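You operate a simulated robot arm through the tools that you are given. There is no shell and no other tool. Be economical: measure what you need, move in short steps, check, and stop when the job is done.

You run a simulated two-armed robot. Do the job below in one go: nothing can be reset, and whatever is moved stays where it is left.

Task
Hold each bar and rub its burr off, then gauge the cream one.
Fine: use the rubbing block and put it back; the cream bar ends standing in the pocket of the orange gauge. What is to be rubbed or washed off counts as gone when no trace of it is left.

The check looks at the end state, three seconds after you hand in, the way a careful person would. Anything else that was tipped, shoved, dropped, spilled or broken makes it a failure.

Robot
Two 6-joint arms with two-finger parallel grippers on one trunk, on a base that drives. Base frame: it is fixed to the floor where the robot stands at the start and does not move with it; the origin is under the middle of the robot, x ahead of it, y to its left, z up; the surface under the hand at the start is at about z = 800. Lengths are in mm, angles in degrees, forces in N, time in s.
The left shoulder is at the start at [60, 187, 1222], the right one opposite. With the tool pointing down near the work surface each hand reaches from about 100 to 580 mm from the robot's upright axis, wherever it stands, measured 20 degrees to its own side. Places, roughly: pocket of the orange gauge [500, 800, 800]. Payload 1.57 kg a hand.
The TCP of each hand is the grasp point between the finger pads, 30 mm short of the fingertips. In the tool frame z runs along the fingers and y along their closing line. The gripper opens to 110 mm. The fingers are 24 mm wide and 12 mm thick; the gripper's body (48 by 112 mm) begins 78 mm behind the TCP.
Orientation is told as [roll, pitch, yaw] about the base's x, y, z axes, in that order, counted from this pose: with the fingers straight down and closing along the base's y, the tool's x points along the base's -x, its y along +y and its z along -z.

Tools
- The arms move only by the tool apply_moves. It takes "left_motion", "right_motion" or both (then of equal length, played together; a hand with none holds still); each is a list of rows, each a list of 7 numbers: the shift along the tool's x, y, z in units of 50 mm (1.0 is 50 mm), then the turn, a rotation vector about the tool's x, y, z in units of 6 degrees (1.0 is 6 degrees), then the gripper command, from -1 (shut) to 1 (fully open), values between in proportion. In form: [[x, y, z, rx, ry, rz, hand], ...]. A call has 1 to 20 rows; each row shifts and turns the commanded pose from where the row before left it, along the tool's axes as they then stand. A call with a number of a shift or a turn outside -1 to 1 is refused whole. Each row takes 0.2 s and may step no farther than 50 mm and 8.6 degrees from the row before; otherwise, or with a gripper value out of range, the whole call is refused. A pose out of reach is approached as far as the arm can. The call stops where the force on the tool passes 40 N (or 10 N more than at its start, if that is more) or the arm is blocked; 0.2 s more then pass. The fingers move at their own pace (about 153 mm/s each) and stop on an object; they squeeze with about 25 N. The grip force told is the motor's: it shows also when the fingers shut on nothing. Time passes only in rows, and 0.2 s behind the last, so rows that do not move let the fingers close. The reply holds the time, the measured pose of the TCP, the force on the tool along the base axes, the opening and the grip force, in the units named above and with some noise, with the torque about the TCP (base axes, N m) and any sound that the robot's microphone picked up.
- Cameras (640 x 400 px; columns grow to the right, rows downward): "scene" is now at [3.9, 33.3, 1777.8]; the picture's right is [0.55, -0.83, -0.00], its down [-0.63, -0.42, -0.66] and it looks along [0.55, 0.36, -0.75] (base axes); focal length 287 px, centre (320, 200). "left" rides on the left gripper at [70, -16, -141] in its tool frame; the picture's right is [0.23, 0.97, 0.00], its down [-0.86, 0.20, -0.48] and it looks along [-0.47, 0.11, 0.88] (tool axes); focal length 222 px, centre (320, 200). "right" rides on the right gripper at [70, 16, -141] in its tool frame; the picture's right is [-0.23, 0.97, 0.00], its down [-0.86, -0.20, -0.48] and it looks along [-0.47, -0.11, 0.88] (tool axes); focal length 222 px, centre (320, 200). There is no depth. A picture from a camera that has moved, and an enlarged one, comes with that camera's place and axes in the base frame and with its lens. The place of the scene camera against the robot may be out by one fixed shift of up to 18 mm in any direction.
- capture(camera): a new picture of that camera. No time passes.
- lift_body(by): slides the trunk up (or, below 0, down) by that many mm; the arms and the scene camera ride with it, the base frame stays. It gives what a move gives, with no picture.
- steer(legs): drives the robot by 1 to 6 legs, each [ahead, left, turn to the left] in mm, mm and degrees, along the robot's own axes; the way and the turn of a leg run together, so that a leg with both is an arc; at most 1500 mm and 180 degrees a leg. The arms and the cameras ride along, it lands a little off, and it stops where it bumps. It gives what a move gives.
- head_to(pan, tilt): turns the head with the scene camera to pan (to the left, within 86 degrees either way) and tilt (down, from -29 to 69), counted from straight ahead of the robot. It gives what a move gives.
- enlarge(camera, box): a new picture of the part [left, top, right, bottom] of that camera's present view, enlarged. No time passes.
- job_done(): hands the job in; it is judged then, once.

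Go step by step. Nothing tells you exact positions but the pictures and the camera data: compare them with the known pose of the tool, close in by small moves and look again before you grip or let go. The budget is 120 turns and 92 pictures, counting those below and the enlarged ones. Unless the task says otherwise, let go and move clear before handing in, and close with one line.

The tools are called by a JSON object that holds its "name" and its "arguments". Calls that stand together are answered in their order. apply_moves: Moves the arms, as the interface text tells. Its arguments: {"type":"object","properties":{"left_motion":{"type":"array","items":{"type":"array","items":{"type":"number"}}},"right_motion":{"type":"array","items":{"type":"array","items":{"type":"number"}}}},"required":[]} The other tools are called the same way: lift_body (by) slides the trunk up or down; steer (legs) drives the base; head_to (pan, tilt) turns the head that bears the scene camera; capture (camera) takes a picture; enlarge (camera, box) takes an enlarged picture of a part of a camera's view; job_done () hands the job in.

At the start:

```text
clock: 0.0
left_ee_pos: [392.2, 391.4, 1324.2]
left_orientation: [0.0, 0.0, 0.0]
left_ft_force: [-0.6, 0.1, -0.1]
left_moment: [0.01, -0.03, -0.02]
left_gripper_width: 110.1
left_finger_force: 0.0
right_ee_pos: [446.4, -1.8, 1285.7]
right_orientation: [0.0, 0.0, 0.0]
right_ft_force: [0.1, 0.1, 0.1]
right_moment: [0.01, 0.01, -0.01]
right_gripper_width: 110.0
right_finger_force: 0.2
trunk travel left (down, up): [-850.0, 140.0]
robot x, y, heading: [-3.4, 3.2, -0.2]
head pan, tilt: [33.6, 48.8]
```

scene: 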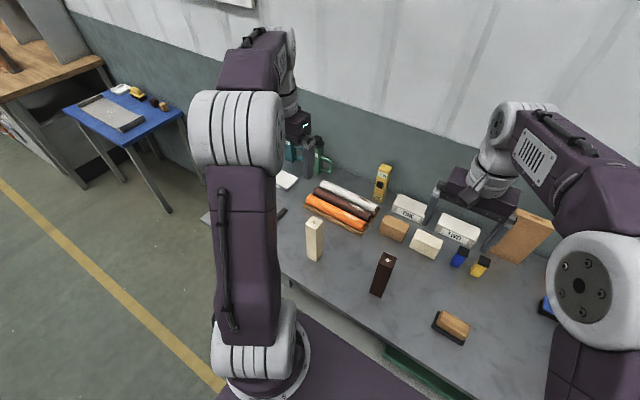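
right: 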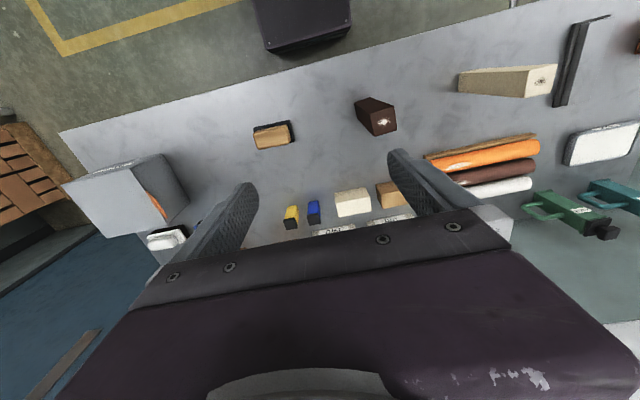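
left: 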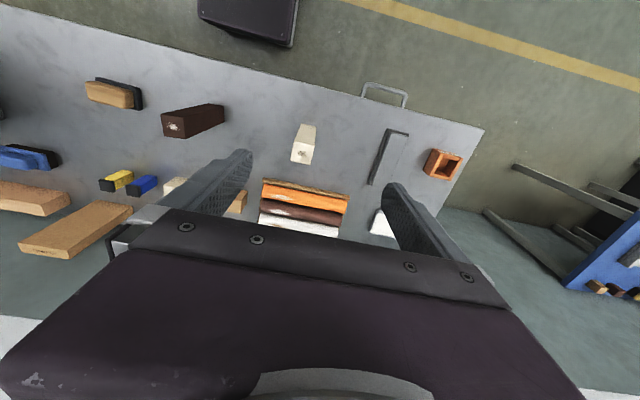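

I see a cream bar near (459,357), a dark bar near (459,90), and a wood rubbing block near (493,-163). I'll look closer at them first.

{"name": "enlarge", "arguments": {"camera": "scene", "box": [280, 190, 440, 310]}}

{"name": "enlarge", "arguments": {"camera": "scene", "box": [400, 210, 560, 350]}}

{"name": "enlarge", "arguments": {"camera": "left", "box": [260, 60, 480, 200]}}

{"name": "enlarge", "arguments": {"camera": "right", "box": [230, 60, 410, 180]}}

```text
3.33 times, centred on (360, 250) of scene
camera zoom: at [3.9, 33.3, 1777.8], right [0.55, -0.83, 0.0], down [-0.63, -0.42, -0.66], along [0.55, 0.36, -0.75], focal length 957 px, centre (187, 33)
```

zoom: 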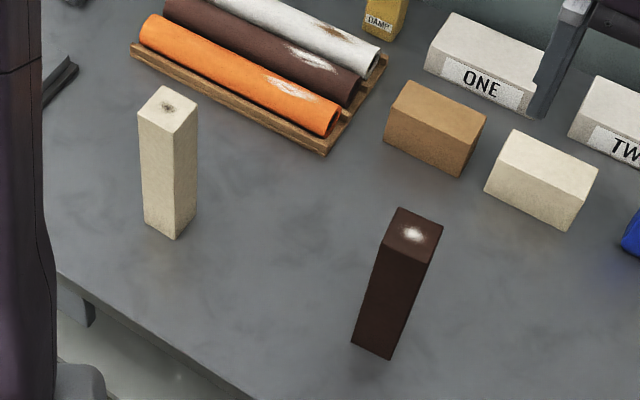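

```text
2.86 times, centred on (480, 280) of scene
camera zoom: at [3.9, 33.3, 1777.8], right [0.55, -0.83, 0.0], down [-0.63, -0.42, -0.66], along [0.55, 0.36, -0.75], focal length 820 px, centre (-137, -29)
```

zoom: 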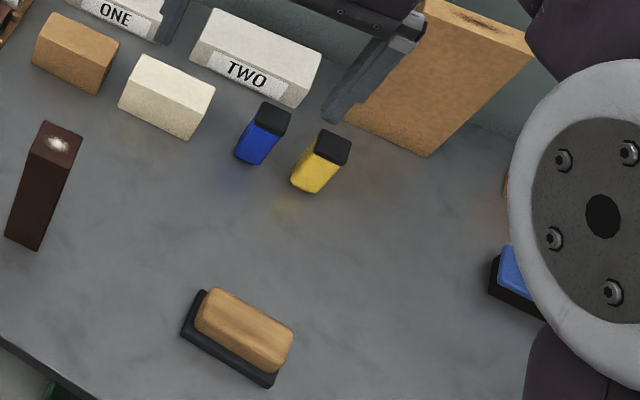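

```text
2.86 times, centred on (370, 130) of left
camera zoom: at [323.3, 374.9, 1466.3], right [-0.23, 0.97, 0.0], down [0.86, 0.2, 0.48], along [0.47, 0.11, -0.88], focal length 635 px, centre (177, 400)
```

zoom: 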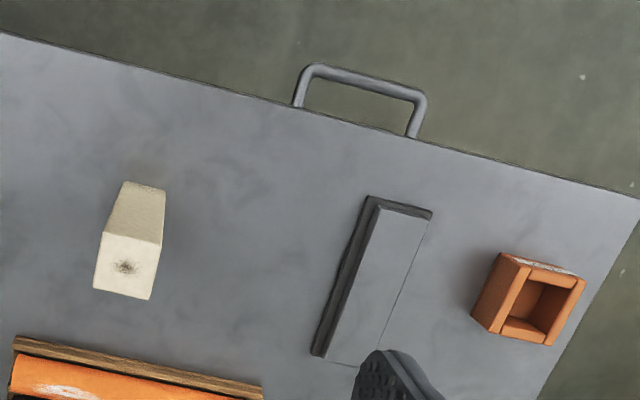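

```text
3.33 times, centred on (320, 120) of right
camera zoom: at [377.4, 14.9, 1427.8], right [0.23, 0.97, 0.0], down [0.86, -0.2, 0.48], along [0.47, -0.11, -0.88], focal length 740 px, centre (320, 467)
```

zoom: 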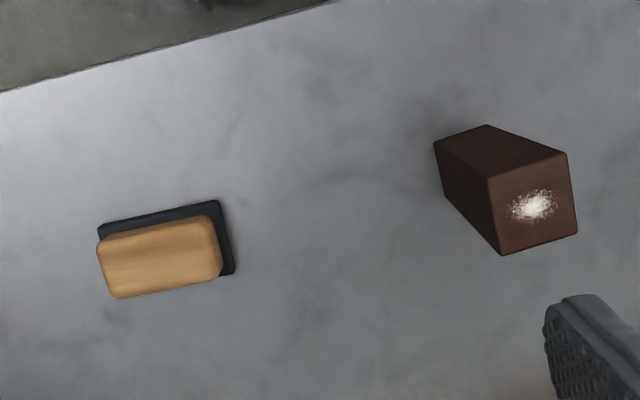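

The bars look about 43 mm square and about 200 mm tall with marks on top. I'll check the right side for other block-like tools, and look at the gauge.

{"name": "head_to", "arguments": {"pan": -30, "tilt": 50}}

{"name": "capture", "arguments": {"camera": "scene"}}

{"name": "head_to", "arguments": {"pan": 65, "tilt": 45}}

{"name": "capture", "arguments": {"camera": "scene"}}

```text
clock: 1.3
left_ee_pos: [391.6, 391.0, 1323.8]
left_orientation: [0.0, 0.0, -0.1]
left_ft_force: [0.2, 0.0, 0.6]
left_moment: [-0.03, 0.0, 0.01]
left_gripper_width: 110.0
left_finger_force: 0.1
right_ee_pos: [446.4, -1.9, 1286.7]
right_orientation: [0.1, -0.1, 0.0]
right_ft_force: [-0.3, 0.8, 0.1]
right_moment: [0.02, 0.02, -0.01]
right_gripper_width: 109.7
right_finger_force: 0.1
trunk travel left (down, up): [-850.0, 140.0]
robot x, y, heading: [-1.4, -2.0, -0.2]
head pan, tilt: [-30.0, 50.0]
```

```text
84 pictures are left
camera scene: at [5.5, -48.2, 1776.2], right [-0.5, -0.87, 0.0], down [-0.66, 0.38, -0.64], along [0.56, -0.32, -0.77], focal length 287 px, centre (320, 200)
```

scene: 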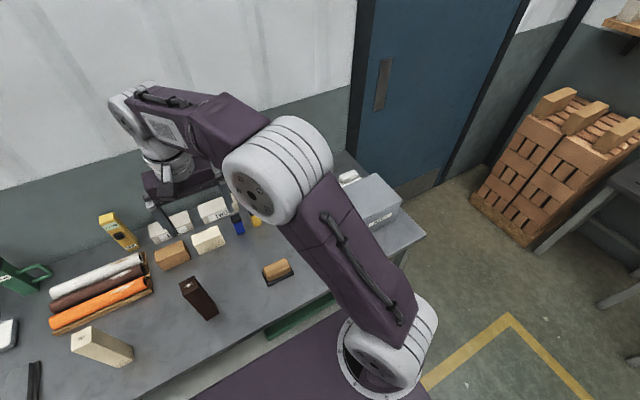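

```text
clock: 3.0
left_ee_pos: [391.4, 391.6, 1323.8]
left_orientation: [0.0, 0.0, -0.1]
left_ft_force: [-0.6, 0.3, 0.2]
left_moment: [0.0, -0.01, 0.02]
left_gripper_width: 110.0
left_finger_force: 0.2
right_ee_pos: [446.8, -0.8, 1286.3]
right_orientation: [0.0, 0.0, 0.0]
right_ft_force: [-0.1, -0.1, -0.3]
right_moment: [0.04, -0.01, -0.01]
right_gripper_width: 109.8
right_finger_force: 0.1
trunk travel left (down, up): [-850.0, 140.0]
robot x, y, heading: [-0.2, 1.2, 0.3]
head pan, tilt: [65.0, 45.0]
```

```text
83 pictures are left
camera scene: at [-26.8, 63.9, 1783.1], right [0.91, -0.42, 0.0], down [-0.3, -0.64, -0.71], along [0.3, 0.64, -0.71], focal length 287 px, centre (320, 200)
```

scene: 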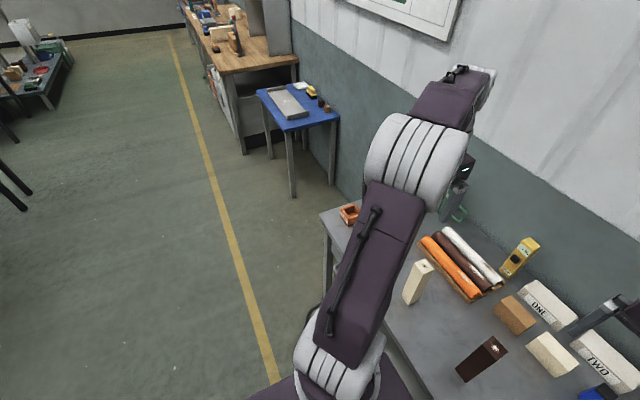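

The wood block has a dark pad, and another blue-topped block lies farther right. I'll compare the two close up.

{"name": "enlarge", "arguments": {"camera": "left", "box": [0, 60, 160, 260]}}

{"name": "enlarge", "arguments": {"camera": "right", "box": [50, 130, 250, 255]}}

```text
2.00 times, centred on (80, 160) of left
camera zoom: at [323.2, 374.9, 1466.3], right [-0.23, 0.97, 0.0], down [0.86, 0.2, 0.48], along [0.47, 0.11, -0.88], focal length 444 px, centre (800, 280)
```

zoom: 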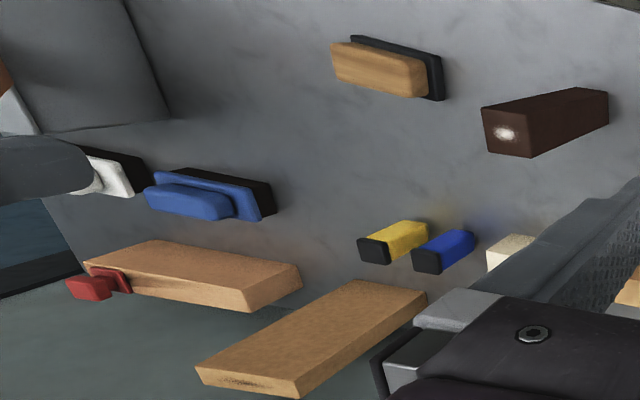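

```text
3.20 times, centred on (150, 192) of right
camera zoom: at [377.3, 14.9, 1427.8], right [0.23, 0.97, 0.0], down [0.86, -0.2, 0.48], along [0.47, -0.11, -0.88], focal length 711 px, centre (864, 224)
```

zoom: 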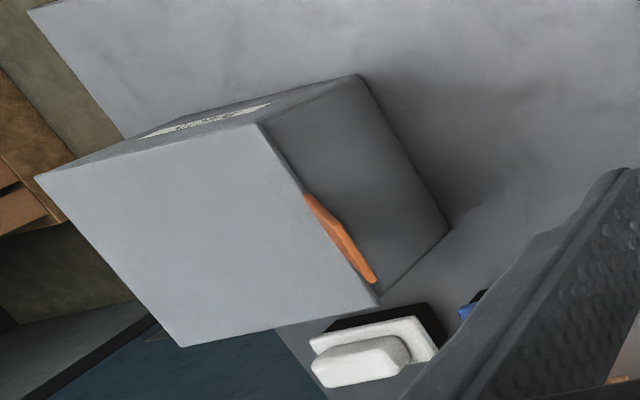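

The wood block with the dark abrasive pad is the rubbing block; its long axis runs along y, near (480,-138). I'll bring the right hand above it.

{"name": "apply_moves", "arguments": {"right_motion": [[-0.1, -0.55, 0.9, 0, 0, 0, 1], [-0.1, -0.55, 0.9, 0, 0, 0, 1], [-0.1, -0.55, 0.9, 0, 0, 0, 1], [-0.1, -0.55, 0.9, 0, 0, 0, 1], [-0.1, -0.55, 0.9, 0, 0, 0, 1], [0, 0, 0.9, 0, 0, 0, 1], [0, 0, 0.9, 0, 0, 0, 1], [0, 0, 0, 0, 0, 0, 1]]}}

{"name": "capture", "arguments": {"camera": "right"}}

```text
refused: row 1 steps farther than a row can; nothing moved
```

```text
80 pictures are left
camera right: at [377.3, 14.9, 1427.8], right [0.23, 0.97, 0.0], down [0.86, -0.2, 0.48], along [0.47, -0.11, -0.88], focal length 222 px, centre (320, 200)
```

right: 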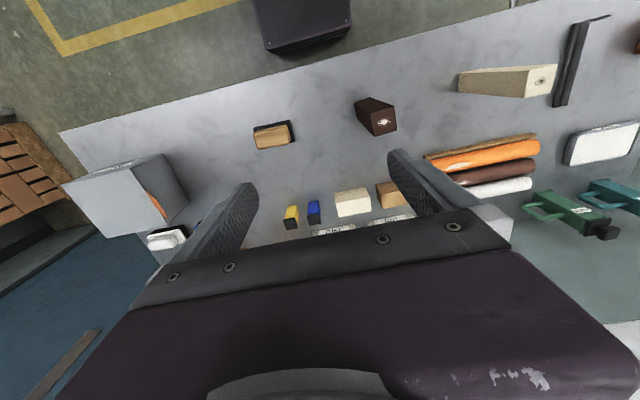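

The row was too long, so I'll use smaller steps.

{"name": "apply_moves", "arguments": {"right_motion": [[-0.1, -0.55, 0.8, 0, 0, 0, 1], [-0.1, -0.55, 0.8, 0, 0, 0, 1], [-0.1, -0.55, 0.8, 0, 0, 0, 1], [-0.1, -0.55, 0.8, 0, 0, 0, 1], [-0.1, -0.55, 0.8, 0, 0, 0, 1], [0, 0, 0.9, 0, 0, 0, 1], [0, 0, 0.9, 0, 0, 0, 1], [0, 0, 0.5, 0, 0, 0, 1], [0, 0, 0, 0, 0, 0, 1]]}}

{"name": "capture", "arguments": {"camera": "right"}}

```text
clock: 5.0
left_ee_pos: [390.4, 391.2, 1323.3]
left_orientation: [0.0, 0.0, 0.0]
left_ft_force: [0.0, -0.3, -0.4]
left_moment: [0.0, 0.06, 0.02]
left_gripper_width: 110.0
left_finger_force: 0.1
right_ee_pos: [472.7, -140.2, 971.8]
right_orientation: [0.0, 0.1, -0.1]
right_ft_force: [0.5, -0.2, 0.8]
right_moment: [-0.01, 0.0, 0.01]
right_gripper_width: 110.0
right_finger_force: 0.0
trunk travel left (down, up): [-850.0, 140.0]
robot x, y, heading: [0.4, -1.7, -0.2]
head pan, tilt: [65.0, 45.0]
```

```text
79 pictures are left
camera right: at [402.8, -123.6, 1113.3], right [0.23, 0.97, 0.0], down [0.86, -0.2, 0.48], along [0.47, -0.11, -0.88], focal length 222 px, centre (320, 200)
```

right: 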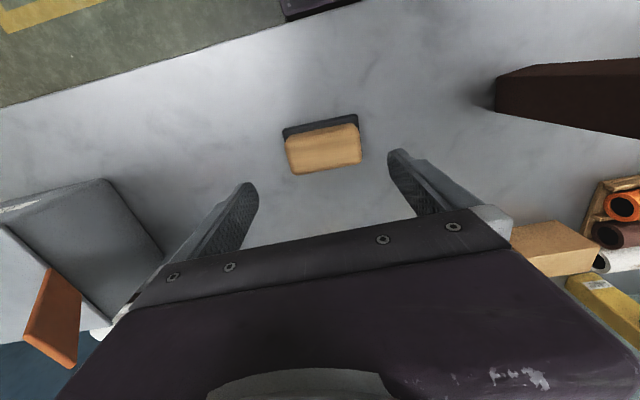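

The block sits at about (480,-138), between the fingers in y. I'll zoom in to measure its size and height.

{"name": "enlarge", "arguments": {"camera": "right", "box": [240, 90, 400, 190]}}

```text
4.00 times, centred on (320, 140) of right
camera zoom: at [402.8, -123.6, 1113.3], right [0.23, 0.97, 0.0], down [0.86, -0.2, 0.48], along [0.47, -0.11, -0.88], focal length 888 px, centre (320, 440)
```

zoom: 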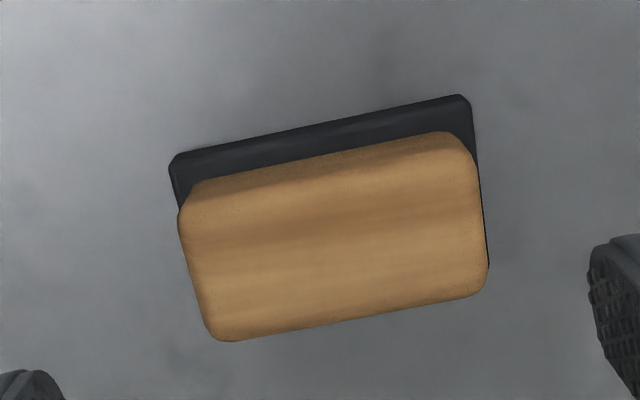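

The block's pad is about 99 mm long, the wood about 88 mm, and its top is near z≈845. I'll descend, keeping the tips just above the pad, and check before closing.

{"name": "apply_moves", "arguments": {"right_motion": [[-0.12, 0.04, 0.8, 0, 0, 0, 1], [0, 0, 0.8, 0, 0, 0, 1], [0, 0, 0.8, 0, 0, 0, 1], [0, 0, 0, 0, 0, 0, 1]]}}

{"name": "capture", "arguments": {"camera": "right"}}

```text
clock: 6.0
left_ee_pos: [392.1, 392.4, 1324.4]
left_orientation: [0.0, 0.0, 0.0]
left_ft_force: [-0.7, 0.4, 0.2]
left_moment: [0.01, 0.01, 0.0]
left_gripper_width: 110.0
left_finger_force: 0.1
right_ee_pos: [476.6, -137.0, 852.4]
right_orientation: [0.0, 0.0, 0.0]
right_ft_force: [0.1, -0.1, 0.2]
right_moment: [0.01, -0.03, -0.02]
right_gripper_width: 110.2
right_finger_force: 0.0
trunk travel left (down, up): [-850.0, 140.0]
robot x, y, heading: [3.1, 0.2, 0.3]
head pan, tilt: [65.0, 45.0]
```

```text
77 pictures are left
camera right: at [408.9, -121.0, 993.8], right [0.23, 0.97, 0.0], down [0.86, -0.2, 0.48], along [0.47, -0.11, -0.88], focal length 222 px, centre (320, 200)
```

right: 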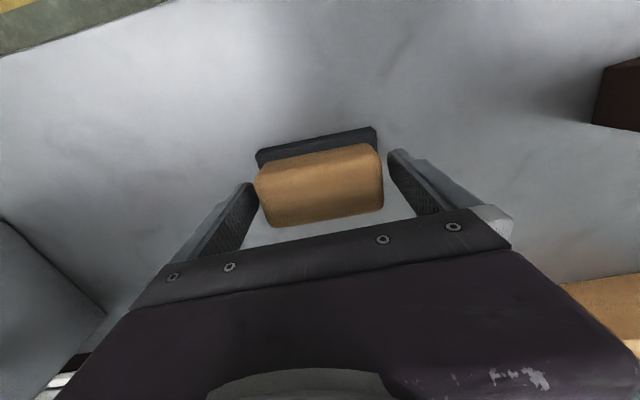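

It's aligned. I'll drop 4 mm and close.

{"name": "apply_moves", "arguments": {"right_motion": [[-0.02, 0, 0.1, 0, 0, 0, 1], [0, 0, 0, 0, 0, 0, -1], [0, 0, 0, 0, 0, 0, -1], [0, 0, 0, 0, 0, 0, -1]]}}

{"name": "enlarge", "arguments": {"camera": "right", "box": [200, 100, 440, 250]}}

```text
clock: 7.0
left_ee_pos: [390.9, 392.1, 1324.4]
left_orientation: [0.0, 0.0, 0.0]
left_ft_force: [0.9, 0.2, -0.6]
left_moment: [0.03, 0.01, 0.01]
left_gripper_width: 109.9
left_finger_force: 0.1
right_ee_pos: [477.7, -137.4, 847.9]
right_orientation: [0.0, 0.0, -0.1]
right_ft_force: [-1.4, -0.3, 0.5]
right_moment: [0.08, 0.12, -0.03]
right_gripper_width: 100.2
right_finger_force: 25.1
trunk travel left (down, up): [-850.0, 140.0]
robot x, y, heading: [2.7, 0.7, -0.1]
head pan, tilt: [65.0, 45.0]
```

```text
2.67 times, centred on (320, 175) of right
camera zoom: at [408.8, -120.9, 988.6], right [0.23, 0.97, 0.0], down [0.86, -0.2, 0.48], along [0.47, -0.11, -0.88], focal length 592 px, centre (320, 267)
```

zoom: 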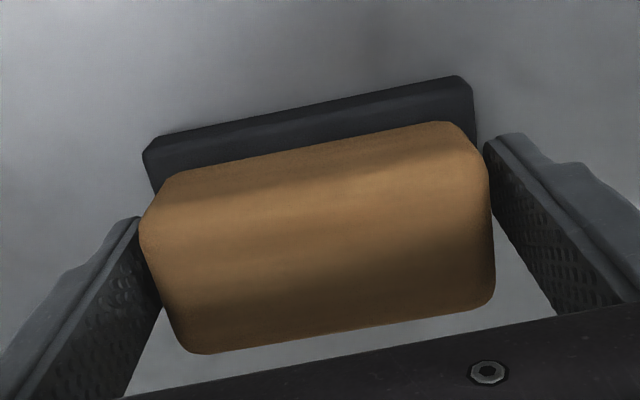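

It closed at 100 mm, which could be the pad or the wood. I'll regrip 6 mm higher to find out.

{"name": "apply_moves", "arguments": {"right_motion": [[0, 0, 0, 0, 0, 0, 1], [0, 0, -0.1, 0, 0, 0, 1], [0, 0, 0, 0, 0, 0, -1], [0, 0, 0, 0, 0, 0, -1], [0, 0, 0, 0, 0, 0, -1]]}}

```text
clock: 8.2
left_ee_pos: [391.3, 390.6, 1323.2]
left_orientation: [0.0, 0.0, 0.0]
left_ft_force: [-0.7, -0.2, -0.5]
left_moment: [0.03, 0.01, -0.03]
left_gripper_width: 109.9
left_finger_force: 0.0
right_ee_pos: [477.6, -135.8, 853.4]
right_orientation: [0.1, 0.0, 0.1]
right_ft_force: [0.6, -0.5, 0.7]
right_moment: [-0.07, -0.11, -0.04]
right_gripper_width: 90.3
right_finger_force: 25.3
trunk travel left (down, up): [-850.0, 140.0]
robot x, y, heading: [3.4, 1.7, 0.2]
head pan, tilt: [65.0, 45.0]
```

Now it grips the wood at 90 mm, with the pad clear below. I'll lift the block straight up and level the left hand so its fingers point ahead.

{"name": "apply_moves", "arguments": {"right_motion": [[0, 0, -0.4, 0, 0, 0, -1], [0, 0, -0.8, 0, 0, 0, -1], [0, 0, -1, 0, 0, 0, -1], [0, 0, -1, 0, 0, 0, -1], [0, 0, -1, 0, 0, 0, -1], [0, 0, -1, 0, 0, 0, -1], [0, 0, -1, 0, 0, 0, -1], [0, 0, 0, 0, 0, 0, -1], [0, 0, 0, 0, 0, 0, -1], [0, 0, 0, 0, 0, 0, -1], [0, 0, 0, 0, 0, 0, -1], [0, 0, 0, 0, 0, 0, -1], [0, 0, 0, 0, 0, 0, -1], [0, 0, 0, 0, 0, 0, -1], [0, 0, 0, 0, 0, 0, -1]], "left_motion": [[0, 0, 0, 0, -1, 0, 1], [0, 0, 0, 0, -1, 0, 1], [0, 0, 0, 0, -1, 0, 1], [0, 0, 0, 0, -1, 0, 1], [0, 0, 0, 0, -1, 0, 1], [0, 0, 0, 0, -1, 0, 1], [0, 0, 0, 0, -1, 0, 1], [0, 0, 0, 0, -1, 0, 1], [0, 0, 0, 0, -1, 0, 1], [0, 0, 0, 0, -1, 0, 1], [0, 0, 0, 0, -1, 0, 1], [0, 0, 0, 0, -1, 0, 1], [0, 0, 0, 0, -1, 0, 1], [0, 0, 0, 0, -1, 0, 1], [0, 0, 0, 0, -1, 0, 1]]}}

{"name": "capture", "arguments": {"camera": "left"}}

{"name": "capture", "arguments": {"camera": "right"}}

```text
clock: 11.4
left_ee_pos: [393.1, 391.9, 1323.5]
left_orientation: [163.6, -90.0, -163.4]
left_ft_force: [0.8, 0.0, -0.1]
left_moment: [-0.01, 0.02, 0.02]
left_gripper_width: 110.0
left_finger_force: 0.0
right_ee_pos: [477.5, -136.7, 1160.0]
right_orientation: [0.1, 0.1, 0.0]
right_ft_force: [0.5, 0.2, -2.5]
right_moment: [-0.04, 0.03, 0.01]
right_gripper_width: 90.2
right_finger_force: 24.9
trunk travel left (down, up): [-850.0, 140.0]
robot x, y, heading: [2.2, -0.6, 0.0]
head pan, tilt: [65.0, 45.0]
```

```text
75 pictures are left
camera left: at [252.4, 376.3, 1254.7], right [0.0, 0.97, -0.23], down [-0.48, 0.2, 0.85], along [0.88, 0.11, 0.47], focal length 222 px, centre (320, 200)
```

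left: 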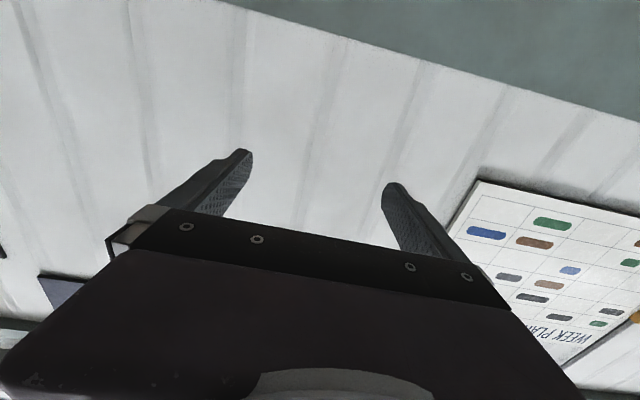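

```text
74 pictures are left
camera right: at [408.0, -120.1, 1301.3], right [0.23, 0.97, 0.0], down [0.86, -0.2, 0.48], along [0.47, -0.11, -0.88], focal length 222 px, centre (320, 200)
```

right: 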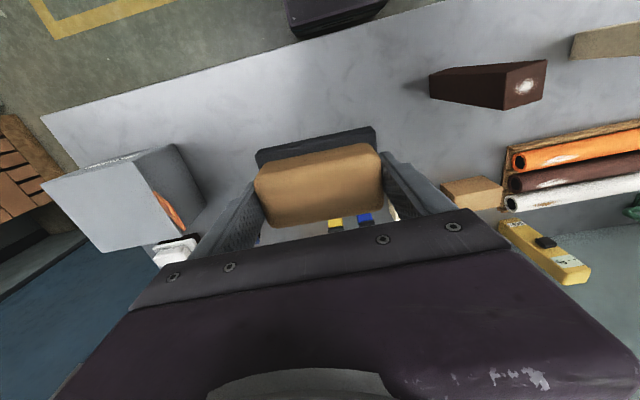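

The block is held (about 2.5 N) and the left hand is level. The dark bar's top centre is at (469,111,1007), and the cream's at (466,371,1007). I'll drive 100 mm left so both hands reach the dark bar.

{"name": "steer", "arguments": {"legs": [[0, 100, 0]]}}

{"name": "enlarge", "arguments": {"camera": "right", "box": [360, 20, 560, 145]}}

```text
clock: 12.6
left_ee_pos: [391.3, 487.1, 1326.0]
left_orientation: [85.1, -89.9, -85.1]
left_ft_force: [-0.1, 0.0, 0.0]
left_moment: [0.02, -0.01, 0.04]
left_gripper_width: 109.9
left_finger_force: 0.0
right_ee_pos: [476.1, -40.5, 1158.2]
right_orientation: [0.2, 0.0, 0.1]
right_ft_force: [-0.6, -0.6, -3.0]
right_moment: [0.04, -0.03, -0.01]
right_gripper_width: 90.1
right_finger_force: 25.0
trunk travel left (down, up): [-850.0, 140.0]
robot x, y, heading: [1.7, 96.8, 0.1]
head pan, tilt: [65.0, 45.0]
```

```text
3.20 times, centred on (460, 82) of right
camera zoom: at [407.4, -24.4, 1301.0], right [0.23, 0.97, 0.0], down [0.86, -0.2, 0.48], along [0.47, -0.11, -0.88], focal length 711 px, centre (-128, 576)
```

zoom: 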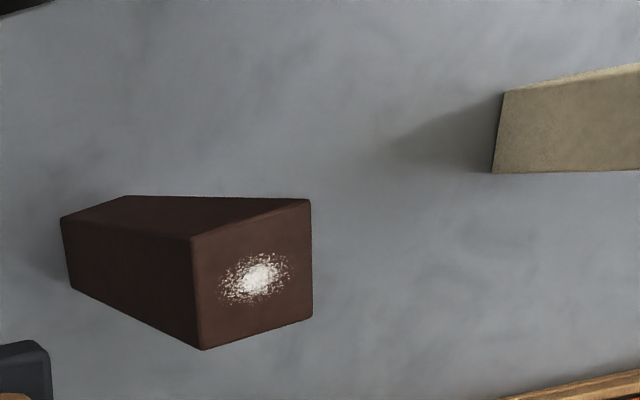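

The dark bar is at (469.5,110.5), turned about +4.5°. I'll bring the left hand in front of it at mid-height, aligned and open.

{"name": "apply_moves", "arguments": {"left_motion": [[0.66, -0.627, -0.035, 0, 0, 0, 1], [0.66, -0.627, -0.035, 0, 0, 0, 1], [0.66, -0.627, -0.035, 0, 0, 0, 1], [0.66, -0.627, -0.035, 0, 0, 0, 1], [0.66, -0.627, -0.035, 0, 0, 0, 1], [0.66, -0.627, -0.035, 0, 0, 0, 1], [0.66, -0.627, -0.035, 0, 0, 0, 1], [0.66, -0.627, -0.035, 0, 0, 0, 1], [0.66, -0.627, -0.035, 0, 0, 0, 1], [0.66, -0.627, -0.035, 0, 0, 0, 1], [0.66, -0.627, -0.035, 0, 0, 0, 1], [0.66, -0.627, -0.035, 0, 0, 0, 1], [0, 0, 0, -0.75, 0, 0, 1], [0, 0, 0, 0, 0, 0, 1]]}}

{"name": "capture", "arguments": {"camera": "left"}}

{"name": "capture", "arguments": {"camera": "right"}}

{"name": "head_to", "arguments": {"pan": 0, "tilt": 55}}

{"name": "capture", "arguments": {"camera": "scene"}}

```text
clock: 15.6
left_ee_pos: [456.0, 462.9, 1333.1]
left_orientation: [-50.7, -89.7, 55.1]
left_ft_force: [-0.5, 0.6, -0.7]
left_moment: [0.01, 0.03, 0.02]
left_gripper_width: 110.1
left_finger_force: 0.1
left hand out of reach, approached as far as the arm can: row 1, 2, 3, 4, 5, 6, 7, 8, 9, 10, 11, 12, 13
right_ee_pos: [476.2, -36.6, 1159.2]
right_orientation: [0.1, 0.0, 0.0]
right_ft_force: [-0.2, -0.9, -2.8]
right_moment: [0.02, 0.0, 0.01]
right_gripper_width: 90.4
right_finger_force: 24.8
trunk travel left (down, up): [-850.0, 140.0]
robot x, y, heading: [1.4, 98.9, -0.1]
head pan, tilt: [65.0, 45.0]
```

```text
72 pictures are left
camera left: at [318.4, 435.9, 1263.9], right [-0.08, 0.97, -0.23], down [-0.49, 0.17, 0.86], along [0.87, 0.18, 0.46], focal length 222 px, centre (320, 200)
```

left: 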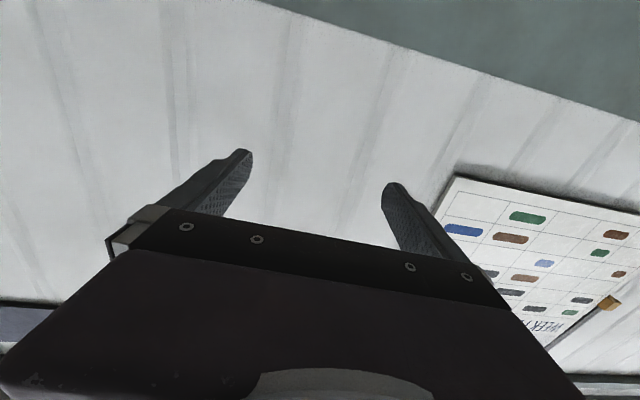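

```text
71 pictures are left
camera right: at [407.1, -20.4, 1301.5], right [0.23, 0.97, 0.0], down [0.86, -0.2, 0.48], along [0.47, -0.11, -0.88], focal length 222 px, centre (320, 200)
```

right: 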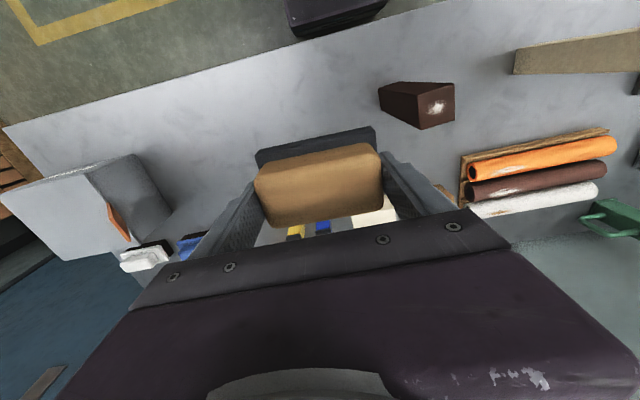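

```text
clock: 17.0
left_ee_pos: [456.5, 463.0, 1332.1]
left_orientation: [-48.7, -89.6, 53.2]
left_ft_force: [-0.6, -0.7, -0.5]
left_moment: [0.02, -0.02, -0.02]
left_gripper_width: 110.2
left_finger_force: 0.0
right_ee_pos: [475.6, -37.7, 1160.2]
right_orientation: [0.1, 0.1, 0.0]
right_ft_force: [0.1, -0.7, -2.6]
right_moment: [0.01, -0.01, -0.04]
right_gripper_width: 90.0
right_finger_force: 25.2
trunk travel left (down, up): [-850.0, 140.0]
robot x, y, heading: [3.3, 98.9, -0.2]
head pan, tilt: [0.0, 55.0]
```

```text
70 pictures are left
camera scene: at [11.1, 90.9, 1769.7], right [0.0, -1.0, 0.0], down [-0.82, 0.0, -0.57], along [0.57, 0.0, -0.82], focal length 287 px, centre (320, 200)
```

scene: 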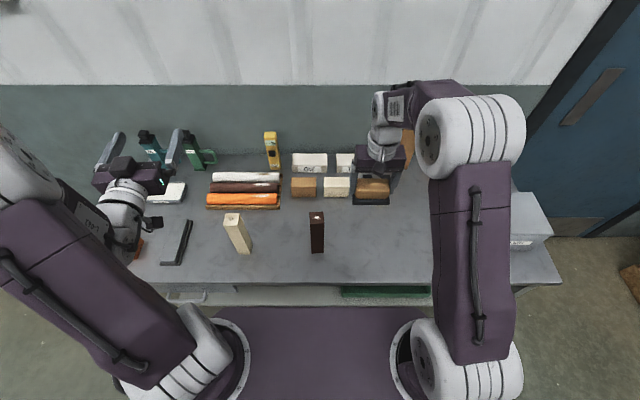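

The level pose was too close to the shoulder up there. I'll descend at the outer side first, keeping behind the bars.

{"name": "apply_moves", "arguments": {"left_motion": [[0.806, 0.104, -0.124, 0, 0, 0, 1], [0.806, 0.104, -0.124, 0, 0, 0, 1], [0.806, 0.104, -0.124, 0, 0, 0, 1], [0.806, 0.104, -0.124, 0, 0, 0, 1], [0.806, 0.104, -0.124, 0, 0, 0, 1], [0.806, 0.104, -0.124, 0, 0, 0, 1], [0.806, 0.104, -0.124, 0, 0, 0, 1], [0.806, 0.104, -0.124, 0, 0, 0, 1], [0.806, 0.104, -0.124, 0, 0, 0, 1], [0.806, 0.104, -0.124, 0, 0, 0, 1], [0, 0, 0, 0, 0, 0, 1]]}}

{"name": "capture", "arguments": {"camera": "scene"}}

```text
clock: 19.4
left_ee_pos: [444.7, 634.7, 1070.7]
left_orientation: [74.4, -89.9, -69.8]
left_ft_force: [0.1, 0.3, 0.5]
left_moment: [-0.01, 0.0, 0.01]
left_gripper_width: 110.0
left_finger_force: 0.1
left hand out of reach, approached as far as the arm can: row 1, 2, 3, 4, 5, 6, 7, 8, 9
right_ee_pos: [477.3, -37.7, 1161.0]
right_orientation: [0.1, 0.0, 0.0]
right_ft_force: [-0.5, -0.2, -2.3]
right_moment: [0.0, 0.0, 0.01]
right_gripper_width: 90.2
right_finger_force: 24.7
trunk travel left (down, up): [-850.0, 140.0]
robot x, y, heading: [1.8, 97.9, 0.1]
head pan, tilt: [0.0, 55.0]
```

```text
69 pictures are left
camera scene: at [11.0, 90.1, 1769.7], right [0.0, -1.0, 0.0], down [-0.82, 0.0, -0.57], along [0.57, 0.0, -0.82], focal length 287 px, centre (320, 200)
```

scene: 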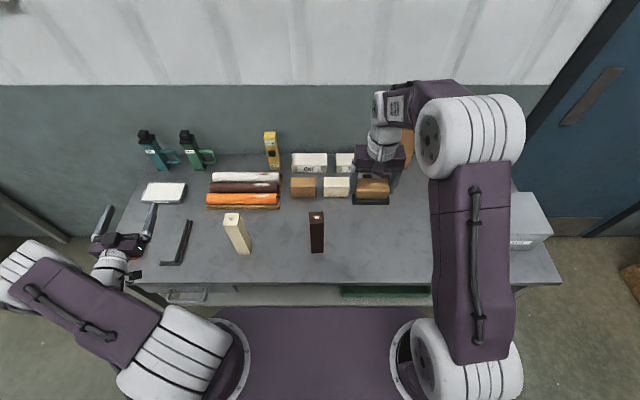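

Fully level is awkward for this arm. A 45° downward tilt still leaves room above the bar, so I'll tilt back to that where the hand is now.

{"name": "apply_moves", "arguments": {"left_motion": [[0, 0, 0, 0, 0.94, 0, 1], [0, 0, 0, 0, 0.94, 0, 1], [0, 0, 0, 0, 0.94, 0, 1], [0, 0, 0, 0, 0.94, 0, 1], [0, 0, 0, 0, 0.94, 0, 1], [0, 0, 0, 0, 0.94, 0, 1], [0, 0, 0, 0, 0.94, 0, 1], [0, 0, 0, 0, 0.94, 0, 1], [0, 0, 0, 0, 0, 0, 1]]}}

```text
clock: 21.4
left_ee_pos: [445.2, 635.4, 1071.9]
left_orientation: [0.1, -44.8, 4.5]
left_ft_force: [-0.9, 0.7, -0.1]
left_moment: [0.0, -0.01, 0.01]
left_gripper_width: 110.2
left_finger_force: 0.0
right_ee_pos: [477.7, -37.4, 1159.3]
right_orientation: [0.1, 0.1, 0.0]
right_ft_force: [0.4, 1.0, -2.6]
right_moment: [-0.02, 0.01, -0.04]
right_gripper_width: 90.0
right_finger_force: 24.9
trunk travel left (down, up): [-850.0, 140.0]
robot x, y, heading: [0.9, 102.8, 0.1]
head pan, tilt: [0.0, 55.0]
```

The tilt is as wanted. Now I'll slide right at z≈1070, above and behind the bars, toward the dark bar.

{"name": "apply_moves", "arguments": {"left_motion": [[0.1133, -0.873, -0.1133, 0, 0, 0, 1], [0.1133, -0.873, -0.1133, 0, 0, 0, 1], [0.1133, -0.873, -0.1133, 0, 0, 0, 1], [0.1133, -0.873, -0.1133, 0, 0, 0, 1], [0.1133, -0.873, -0.1133, 0, 0, 0, 1], [0.1133, -0.873, -0.1133, 0, 0, 0, 1], [0.1133, -0.873, -0.1133, 0, 0, 0, 1], [0.1133, -0.873, -0.1133, 0, 0, 0, 1], [0.1133, -0.873, -0.1133, 0, 0, 0, 1], [0.1133, -0.873, -0.1133, 0, 0, 0, 1], [0.1133, -0.873, -0.1133, 0, 0, 0, 1], [0.1133, -0.873, -0.1133, 0, 0, 0, 1], [0, 0, 0, 0, 0, 0, 1]]}}

{"name": "capture", "arguments": {"camera": "scene"}}

```text
clock: 24.2
left_ee_pos: [443.4, 351.6, 1183.2]
left_orientation: [-1.0, -44.7, 4.7]
left_ft_force: [-0.2, 0.0, -0.5]
left_moment: [-0.01, 0.01, -0.01]
left_gripper_width: 110.0
left_finger_force: 0.0
left hand out of reach, approached as far as the arm can: row 3, 4, 5, 6, 7, 8, 9, 10, 11, 12
right_ee_pos: [476.5, -36.0, 1159.3]
right_orientation: [0.1, 0.1, 0.0]
right_ft_force: [-0.5, -0.7, -2.9]
right_moment: [0.0, -0.01, 0.0]
right_gripper_width: 89.9
right_finger_force: 25.1
trunk travel left (down, up): [-850.0, 140.0]
robot x, y, heading: [3.4, 98.4, 0.0]
head pan, tilt: [0.0, 55.0]
```

```text
68 pictures are left
camera scene: at [12.0, 91.4, 1769.6], right [0.0, -1.0, 0.0], down [-0.82, 0.0, -0.57], along [0.57, 0.0, -0.82], focal length 287 px, centre (320, 200)
```

scene: 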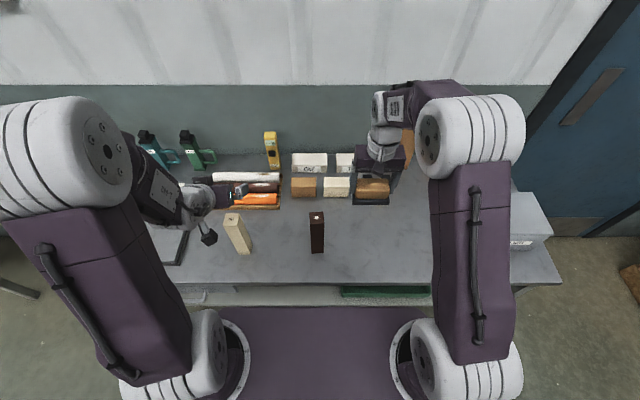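

The left arm is cramped near its own shoulder. I'll shift the robot another 130 mm left, so the dark bar lies well off the left shoulder, and keep the right hand out of the way.

{"name": "steer", "arguments": {"legs": [[0, 130, 0]]}}

{"name": "apply_moves", "arguments": {"left_motion": [[-0.4, 0, 0.9, 0, 0, 0, 1], [-0.4, 0, 0.6, 0, 0, 0, 1], [0, 0, 0, 0, 0, 0, 1], [0, 0, 0, 0, 0, 0, 1]], "right_motion": [[0, -0.9, 0, 0, 0, 0, -1], [0, -0.9, 0, 0, 0, 0, -1], [0, -0.9, 0, 0, 0, 0, -1], [0, -0.9, 0, 0, 0, 0, -1]]}}

```text
clock: 25.4
left_ee_pos: [441.7, 479.1, 1183.4]
left_orientation: [-0.7, -44.7, 4.6]
left_ft_force: [0.4, -0.4, 0.7]
left_moment: [0.01, -0.01, 0.0]
left_gripper_width: 110.0
left_finger_force: 0.0
right_ee_pos: [476.0, 91.2, 1159.4]
right_orientation: [0.1, 0.0, 0.1]
right_ft_force: [0.0, 0.1, -2.6]
right_moment: [0.02, -0.01, 0.03]
right_gripper_width: 90.0
right_finger_force: 25.0
trunk travel left (down, up): [-850.0, 140.0]
robot x, y, heading: [4.7, 231.5, 0.0]
head pan, tilt: [0.0, 55.0]
```

```text
clock: 26.4
left_ee_pos: [522.6, 488.3, 1160.3]
left_orientation: [-0.8, -44.7, 4.6]
left_ft_force: [-0.3, -0.4, 0.8]
left_moment: [0.03, 0.02, 0.02]
left_gripper_width: 110.0
left_finger_force: 0.1
right_ee_pos: [475.9, -89.1, 1158.4]
right_orientation: [0.1, 0.1, 0.0]
right_ft_force: [-0.5, -0.4, -2.1]
right_moment: [0.03, 0.01, 0.04]
right_gripper_width: 90.0
right_finger_force: 25.2
trunk travel left (down, up): [-850.0, 140.0]
robot x, y, heading: [-2.2, 230.0, -0.2]
head pan, tilt: [0.0, 55.0]
```

There's room now. I'll slide the left hand right, over to the dark bar at height.

{"name": "apply_moves", "arguments": {"left_motion": [[0.046, -0.8356, -0.046, 0, 0, 0, 1], [0.046, -0.8356, -0.046, 0, 0, 0, 1], [0.046, -0.8356, -0.046, 0, 0, 0, 1], [0.046, -0.8356, -0.046, 0, 0, 0, 1], [0.046, -0.8356, -0.046, 0, 0, 0, 1], [0.046, -0.8356, -0.046, 0, 0, 0, 1], [0.046, -0.8356, -0.046, 0, 0, 0, 1], [0.046, -0.8356, -0.046, 0, 0, 0, 1], [0.046, -0.8356, -0.046, 0, 0, 0, 1], [0, 0, 0, 0, 0, 0, 1]]}}

{"name": "apply_moves", "arguments": {"left_motion": [[0.613, 0.028, -0.613, 0, 0, 0, 1], [0.613, 0.028, -0.613, 0, 0, 0, 1], [0.613, 0.028, -0.613, 0, 0, 0, 1], [0, 0, 0, 0, 0, 0, 1]]}}

{"name": "capture", "arguments": {"camera": "scene"}}

```text
clock: 28.6
left_ee_pos: [522.7, 489.9, 1158.9]
left_orientation: [-1.0, -44.7, 4.7]
left_ft_force: [0.2, -0.5, -0.3]
left_moment: [-0.02, 0.01, 0.03]
left_gripper_width: 110.2
left_finger_force: 0.1
left hand out of reach, approached as far as the arm can: row 1, 2, 3, 4, 5, 6, 7, 8, 9
right_ee_pos: [476.2, -86.9, 1158.2]
right_orientation: [0.0, -0.1, -0.1]
right_ft_force: [-0.1, 0.2, -2.5]
right_moment: [0.0, -0.03, -0.04]
right_gripper_width: 90.1
right_finger_force: 25.1
trunk travel left (down, up): [-850.0, 140.0]
robot x, y, heading: [-1.8, 231.9, 0.1]
head pan, tilt: [0.0, 55.0]
```

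```text
clock: 29.6
left_ee_pos: [442.1, 482.1, 1179.3]
left_orientation: [-1.4, -44.5, 5.1]
left_ft_force: [-0.3, 0.6, -0.7]
left_moment: [0.02, 0.03, 0.01]
left_gripper_width: 110.0
left_finger_force: 0.2
left hand out of reach, approached as far as the arm can: row 2, 3
right_ee_pos: [475.1, -87.8, 1158.9]
right_orientation: [-0.1, 0.1, 0.0]
right_ft_force: [0.2, -0.5, -2.0]
right_moment: [-0.02, 0.0, -0.02]
right_gripper_width: 89.8
right_finger_force: 24.9
trunk travel left (down, up): [-850.0, 140.0]
robot x, y, heading: [1.8, 229.1, 0.2]
head pan, tilt: [0.0, 55.0]
```

```text
67 pictures are left
camera scene: at [12.0, 221.5, 1769.6], right [0.0, -1.0, 0.0], down [-0.82, 0.0, -0.57], along [0.57, 0.0, -0.82], focal length 287 px, centre (320, 200)
```

scene: 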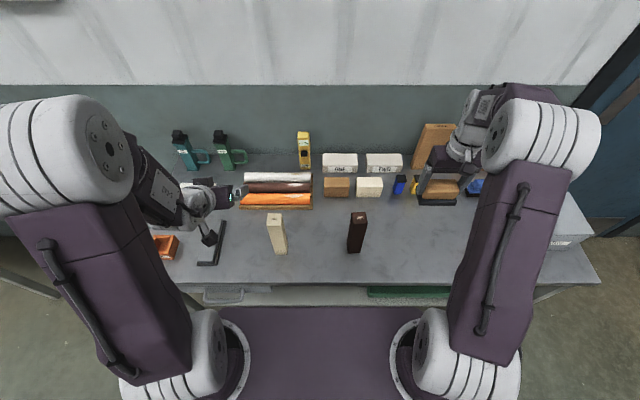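

With 45° tilt the left arm will not come inward past its shoulder line. I'll test a gentler 30° tilt in free space, well above the bars.

{"name": "apply_moves", "arguments": {"left_motion": [[0, 0, 0, 0, 0.833, 0, 1], [0, 0, 0, 0, 0.833, 0, 1], [0, 0, 0, 0, 0.833, 0, 1], [0, 0, 0, 0, 0, 0, 1]]}}

{"name": "apply_moves", "arguments": {"left_motion": [[0, -0.8, 0, 0, 0, 0, 1], [0, -0.8, 0, 0, 0, 0, 1], [0, -0.8, 0, 0, 0, 0, 1], [0, -0.8, 0, 0, 0, 0, 1], [0, 0, 0, 0, 0, 0, 1]]}}

```text
clock: 30.6
left_ee_pos: [441.4, 478.6, 1179.1]
left_orientation: [-1.7, -32.1, 4.6]
left_ft_force: [-0.2, 0.1, 0.6]
left_moment: [-0.02, 0.0, 0.03]
left_gripper_width: 110.0
left_finger_force: 0.0
left hand out of reach, approached as far as the arm can: row 3
right_ee_pos: [475.7, -87.7, 1158.3]
right_orientation: [0.0, 0.0, 0.0]
right_ft_force: [0.5, 0.0, -3.6]
right_moment: [0.0, 0.0, -0.04]
right_gripper_width: 90.1
right_finger_force: 24.8
trunk travel left (down, up): [-850.0, 140.0]
robot x, y, heading: [-0.4, 231.3, -0.1]
head pan, tilt: [0.0, 55.0]
```

```text
clock: 31.9
left_ee_pos: [448.7, 338.3, 1176.8]
left_orientation: [-0.7, -29.6, 4.4]
left_ft_force: [0.3, 0.6, -0.4]
left_moment: [-0.04, -0.01, 0.0]
left_gripper_width: 109.8
left_finger_force: 0.0
left hand out of reach, approached as far as the arm can: row 1
right_ee_pos: [475.9, -87.0, 1159.1]
right_orientation: [0.1, 0.0, 0.1]
right_ft_force: [-1.0, -0.2, -2.8]
right_moment: [-0.01, 0.01, 0.02]
right_gripper_width: 89.9
right_finger_force: 25.1
trunk travel left (down, up): [-850.0, 140.0]
robot x, y, heading: [0.9, 232.0, -0.1]
head pan, tilt: [0.0, 55.0]
```

That freed it: the hand came inward past the shoulder line. I'll continue toward the dark bar at height.

{"name": "apply_moves", "arguments": {"left_motion": [[0, -0.8, 0, 0, 0, 0, 1], [0, -0.8, 0, 0, 0, 0, 1], [0, -0.8, 0, 0, 0, 0, 1], [0, -0.8, 0, 0, 0, 0, 1], [0, -0.8, 0, 0, 0, 0, 1], [0, -0.6, 0, 0, 0, 0, 1], [0, 0, 0, 0, 0, 0, 1]]}}

{"name": "apply_moves", "arguments": {"left_motion": [[0, 0, 0, 0, -0.833, 0, 1], [0, 0, 0, 0, -0.833, 0, 1], [0, 0, 0, 0, -0.833, 0, 1], [0, 0, 0, 0, 0, 0, 1]]}}

{"name": "capture", "arguments": {"camera": "scene"}}

```text
clock: 33.5
left_ee_pos: [463.6, 109.7, 1178.4]
left_orientation: [-0.8, -29.7, 4.4]
left_ft_force: [0.4, -0.1, -0.6]
left_moment: [-0.02, 0.05, 0.0]
left_gripper_width: 109.9
left_finger_force: 0.1
right_ee_pos: [474.5, -86.6, 1159.4]
right_orientation: [0.1, 0.0, 0.0]
right_ft_force: [-0.7, -1.0, -2.3]
right_moment: [0.01, 0.0, 0.01]
right_gripper_width: 89.9
right_finger_force: 24.8
trunk travel left (down, up): [-850.0, 140.0]
robot x, y, heading: [1.4, 228.7, 0.0]
head pan, tilt: [0.0, 55.0]
```

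```text
clock: 34.5
left_ee_pos: [463.2, 111.2, 1179.3]
left_orientation: [-0.7, -44.8, 4.7]
left_ft_force: [0.5, -0.3, 0.3]
left_moment: [0.03, -0.02, 0.04]
left_gripper_width: 109.9
left_finger_force: 0.1
right_ee_pos: [475.7, -87.2, 1159.3]
right_orientation: [0.0, -0.1, 0.0]
right_ft_force: [0.7, 0.0, -2.3]
right_moment: [0.0, -0.03, -0.01]
right_gripper_width: 90.1
right_finger_force: 24.5
trunk travel left (down, up): [-850.0, 140.0]
robot x, y, heading: [-1.5, 233.7, -0.1]
head pan, tilt: [0.0, 55.0]
```

```text
66 pictures are left
camera scene: at [11.3, 220.7, 1769.6], right [0.0, -1.0, 0.0], down [-0.82, 0.0, -0.57], along [0.57, 0.0, -0.82], focal length 287 px, centre (320, 200)
```

scene: 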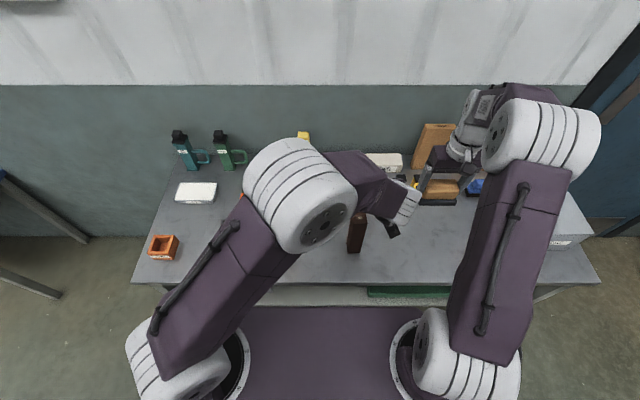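

It holds 45° here. I'll back off and come down to the pre-grasp behind the dark bar, then look with the left camera.

{"name": "apply_moves", "arguments": {"left_motion": [[0.682, 0, 0.336, 0, 0, 0, 1], [0.682, 0, 0.336, 0, 0, 0, 1], [0.682, 0, 0.336, 0, 0, 0, 1], [0.682, 0, 0.336, 0, 0, 0, 1], [0.682, 0, 0.336, 0, 0, 0, 1], [0.682, 0, 0.336, 0, 0, 0, 1], [0, 0, 0, 0, 0, 0, 1]]}}

{"name": "capture", "arguments": {"camera": "left"}}

{"name": "capture", "arguments": {"camera": "right"}}

```text
clock: 36.0
left_ee_pos: [386.9, 103.4, 962.5]
left_orientation: [-1.0, -44.7, 4.8]
left_ft_force: [0.3, -0.4, 0.4]
left_moment: [0.01, 0.0, -0.02]
left_gripper_width: 110.0
left_finger_force: 0.1
right_ee_pos: [475.9, -87.1, 1159.4]
right_orientation: [0.1, -0.1, 0.0]
right_ft_force: [0.7, -0.4, -2.5]
right_moment: [0.0, 0.0, 0.05]
right_gripper_width: 89.8
right_finger_force: 24.6
trunk travel left (down, up): [-850.0, 140.0]
robot x, y, heading: [0.3, 229.4, -0.2]
head pan, tilt: [0.0, 55.0]
```

```text
65 pictures are left
camera left: at [241.5, 76.3, 1015.4], right [-0.23, 0.96, -0.17], down [0.25, 0.23, 0.94], along [0.94, 0.17, -0.3], focal length 222 px, centre (320, 200)
```

left: 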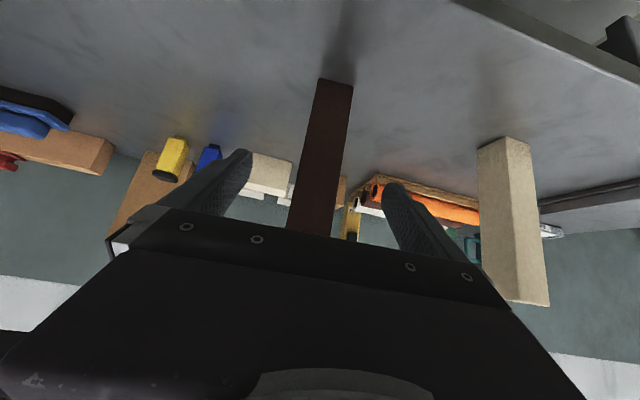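

```text
64 pictures are left
camera right: at [406.5, -70.4, 1300.2], right [0.23, 0.97, 0.0], down [0.86, -0.2, 0.48], along [0.47, -0.11, -0.88], focal length 222 px, centre (320, 200)
```

right: 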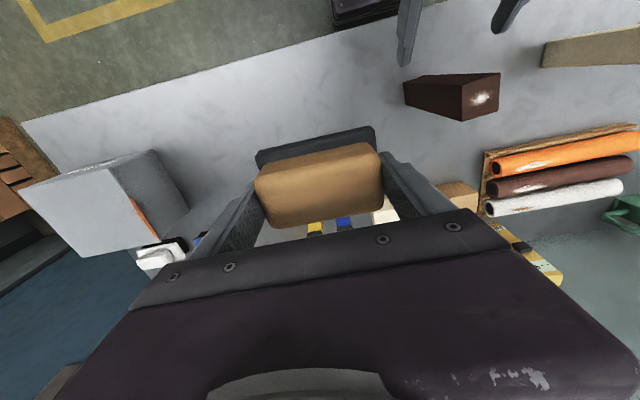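

The bar is centred between the open fingers. I'll advance along the fingers and then close.

{"name": "apply_moves", "arguments": {"left_motion": [[0, 0.01, 0.75, 0, 0, 0, 1], [0, 0.01, 0.75, 0, 0, 0, 1], [0, 0.01, 0.73, 0, 0, 0, 1], [0, 0, 0, 0, 0, 0, 1]]}}

{"name": "capture", "arguments": {"camera": "left"}}

{"name": "enlarge", "arguments": {"camera": "right", "box": [360, 0, 560, 150]}}

```text
clock: 37.0
left_ee_pos: [467.1, 109.1, 883.1]
left_orientation: [-0.8, -44.7, 4.7]
left_ft_force: [-0.7, 0.0, 0.8]
left_moment: [0.0, 0.01, 0.0]
left_gripper_width: 110.0
left_finger_force: 0.1
right_ee_pos: [475.0, -87.8, 1159.0]
right_orientation: [0.0, 0.0, 0.0]
right_ft_force: [0.7, -0.7, -3.7]
right_moment: [0.02, 0.0, 0.0]
right_gripper_width: 89.8
right_finger_force: 25.1
trunk travel left (down, up): [-850.0, 140.0]
robot x, y, heading: [2.3, 235.5, 0.3]
head pan, tilt: [0.0, 55.0]
```

```text
63 pictures are left
camera left: at [321.6, 82.5, 935.6], right [-0.23, 0.96, -0.17], down [0.26, 0.23, 0.94], along [0.94, 0.17, -0.3], focal length 222 px, centre (320, 200)
```

left: 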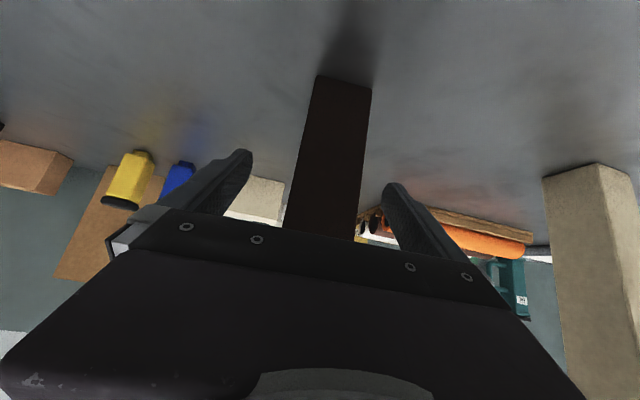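

```text
2.67 times, centred on (460, 75) of right
camera zoom: at [406.2, -70.8, 1300.2], right [0.23, 0.97, 0.0], down [0.86, -0.2, 0.48], along [0.47, -0.11, -0.88], focal length 592 px, centre (-53, 533)
```

zoom: 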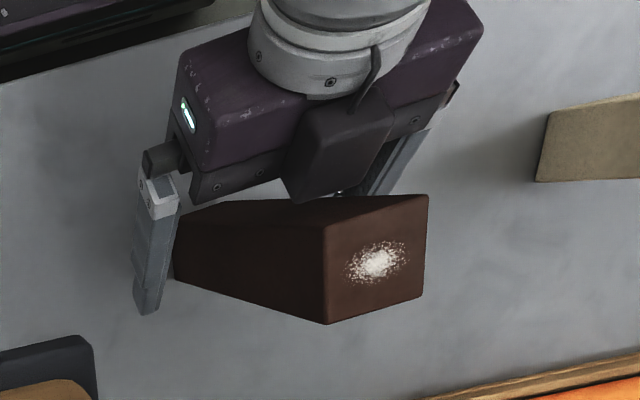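

The fingers straddle the bar. I'll close on it.

{"name": "apply_moves", "arguments": {"left_motion": [[0, 0, -0.06, 0, 0, 0, 1], [0, 0, 0, 0, 0, 0, -1], [0, 0, 0, 0, 0, 0, -1], [0, 0, 0, 0, 0, 0, -1], [0, 0, 0, 0, 0, 0, -1]]}}

{"name": "enlarge", "arguments": {"camera": "right", "box": [360, 0, 560, 150]}}

```text
clock: 38.2
left_ee_pos: [465.2, 108.5, 885.2]
left_orientation: [-0.9, -44.7, 4.7]
left_ft_force: [-1.0, 0.4, 0.2]
left_moment: [0.11, -0.04, 0.05]
left_gripper_width: 44.0
left_finger_force: 24.8
right_ee_pos: [474.8, -86.5, 1159.4]
right_orientation: [0.0, 0.0, 0.0]
right_ft_force: [-0.4, 0.8, -2.8]
right_moment: [-0.01, -0.01, 0.0]
right_gripper_width: 89.8
right_finger_force: 25.0
trunk travel left (down, up): [-850.0, 140.0]
robot x, y, heading: [3.1, 231.8, 0.3]
head pan, tilt: [0.0, 55.0]
```

```text
2.67 times, centred on (460, 75) of right
camera zoom: at [406.5, -70.4, 1300.1], right [0.23, 0.97, 0.0], down [0.86, -0.2, 0.48], along [0.47, -0.11, -0.88], focal length 592 px, centre (-53, 533)
```

zoom: 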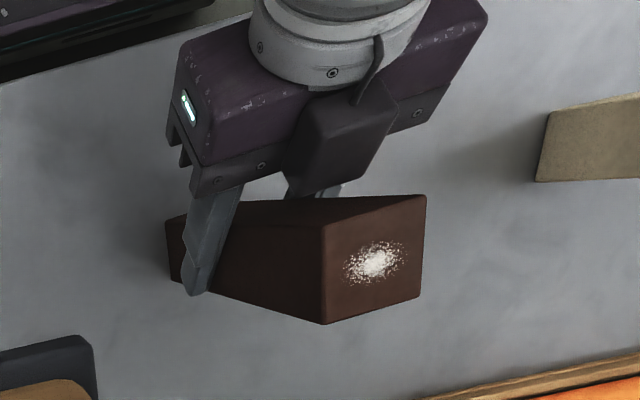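

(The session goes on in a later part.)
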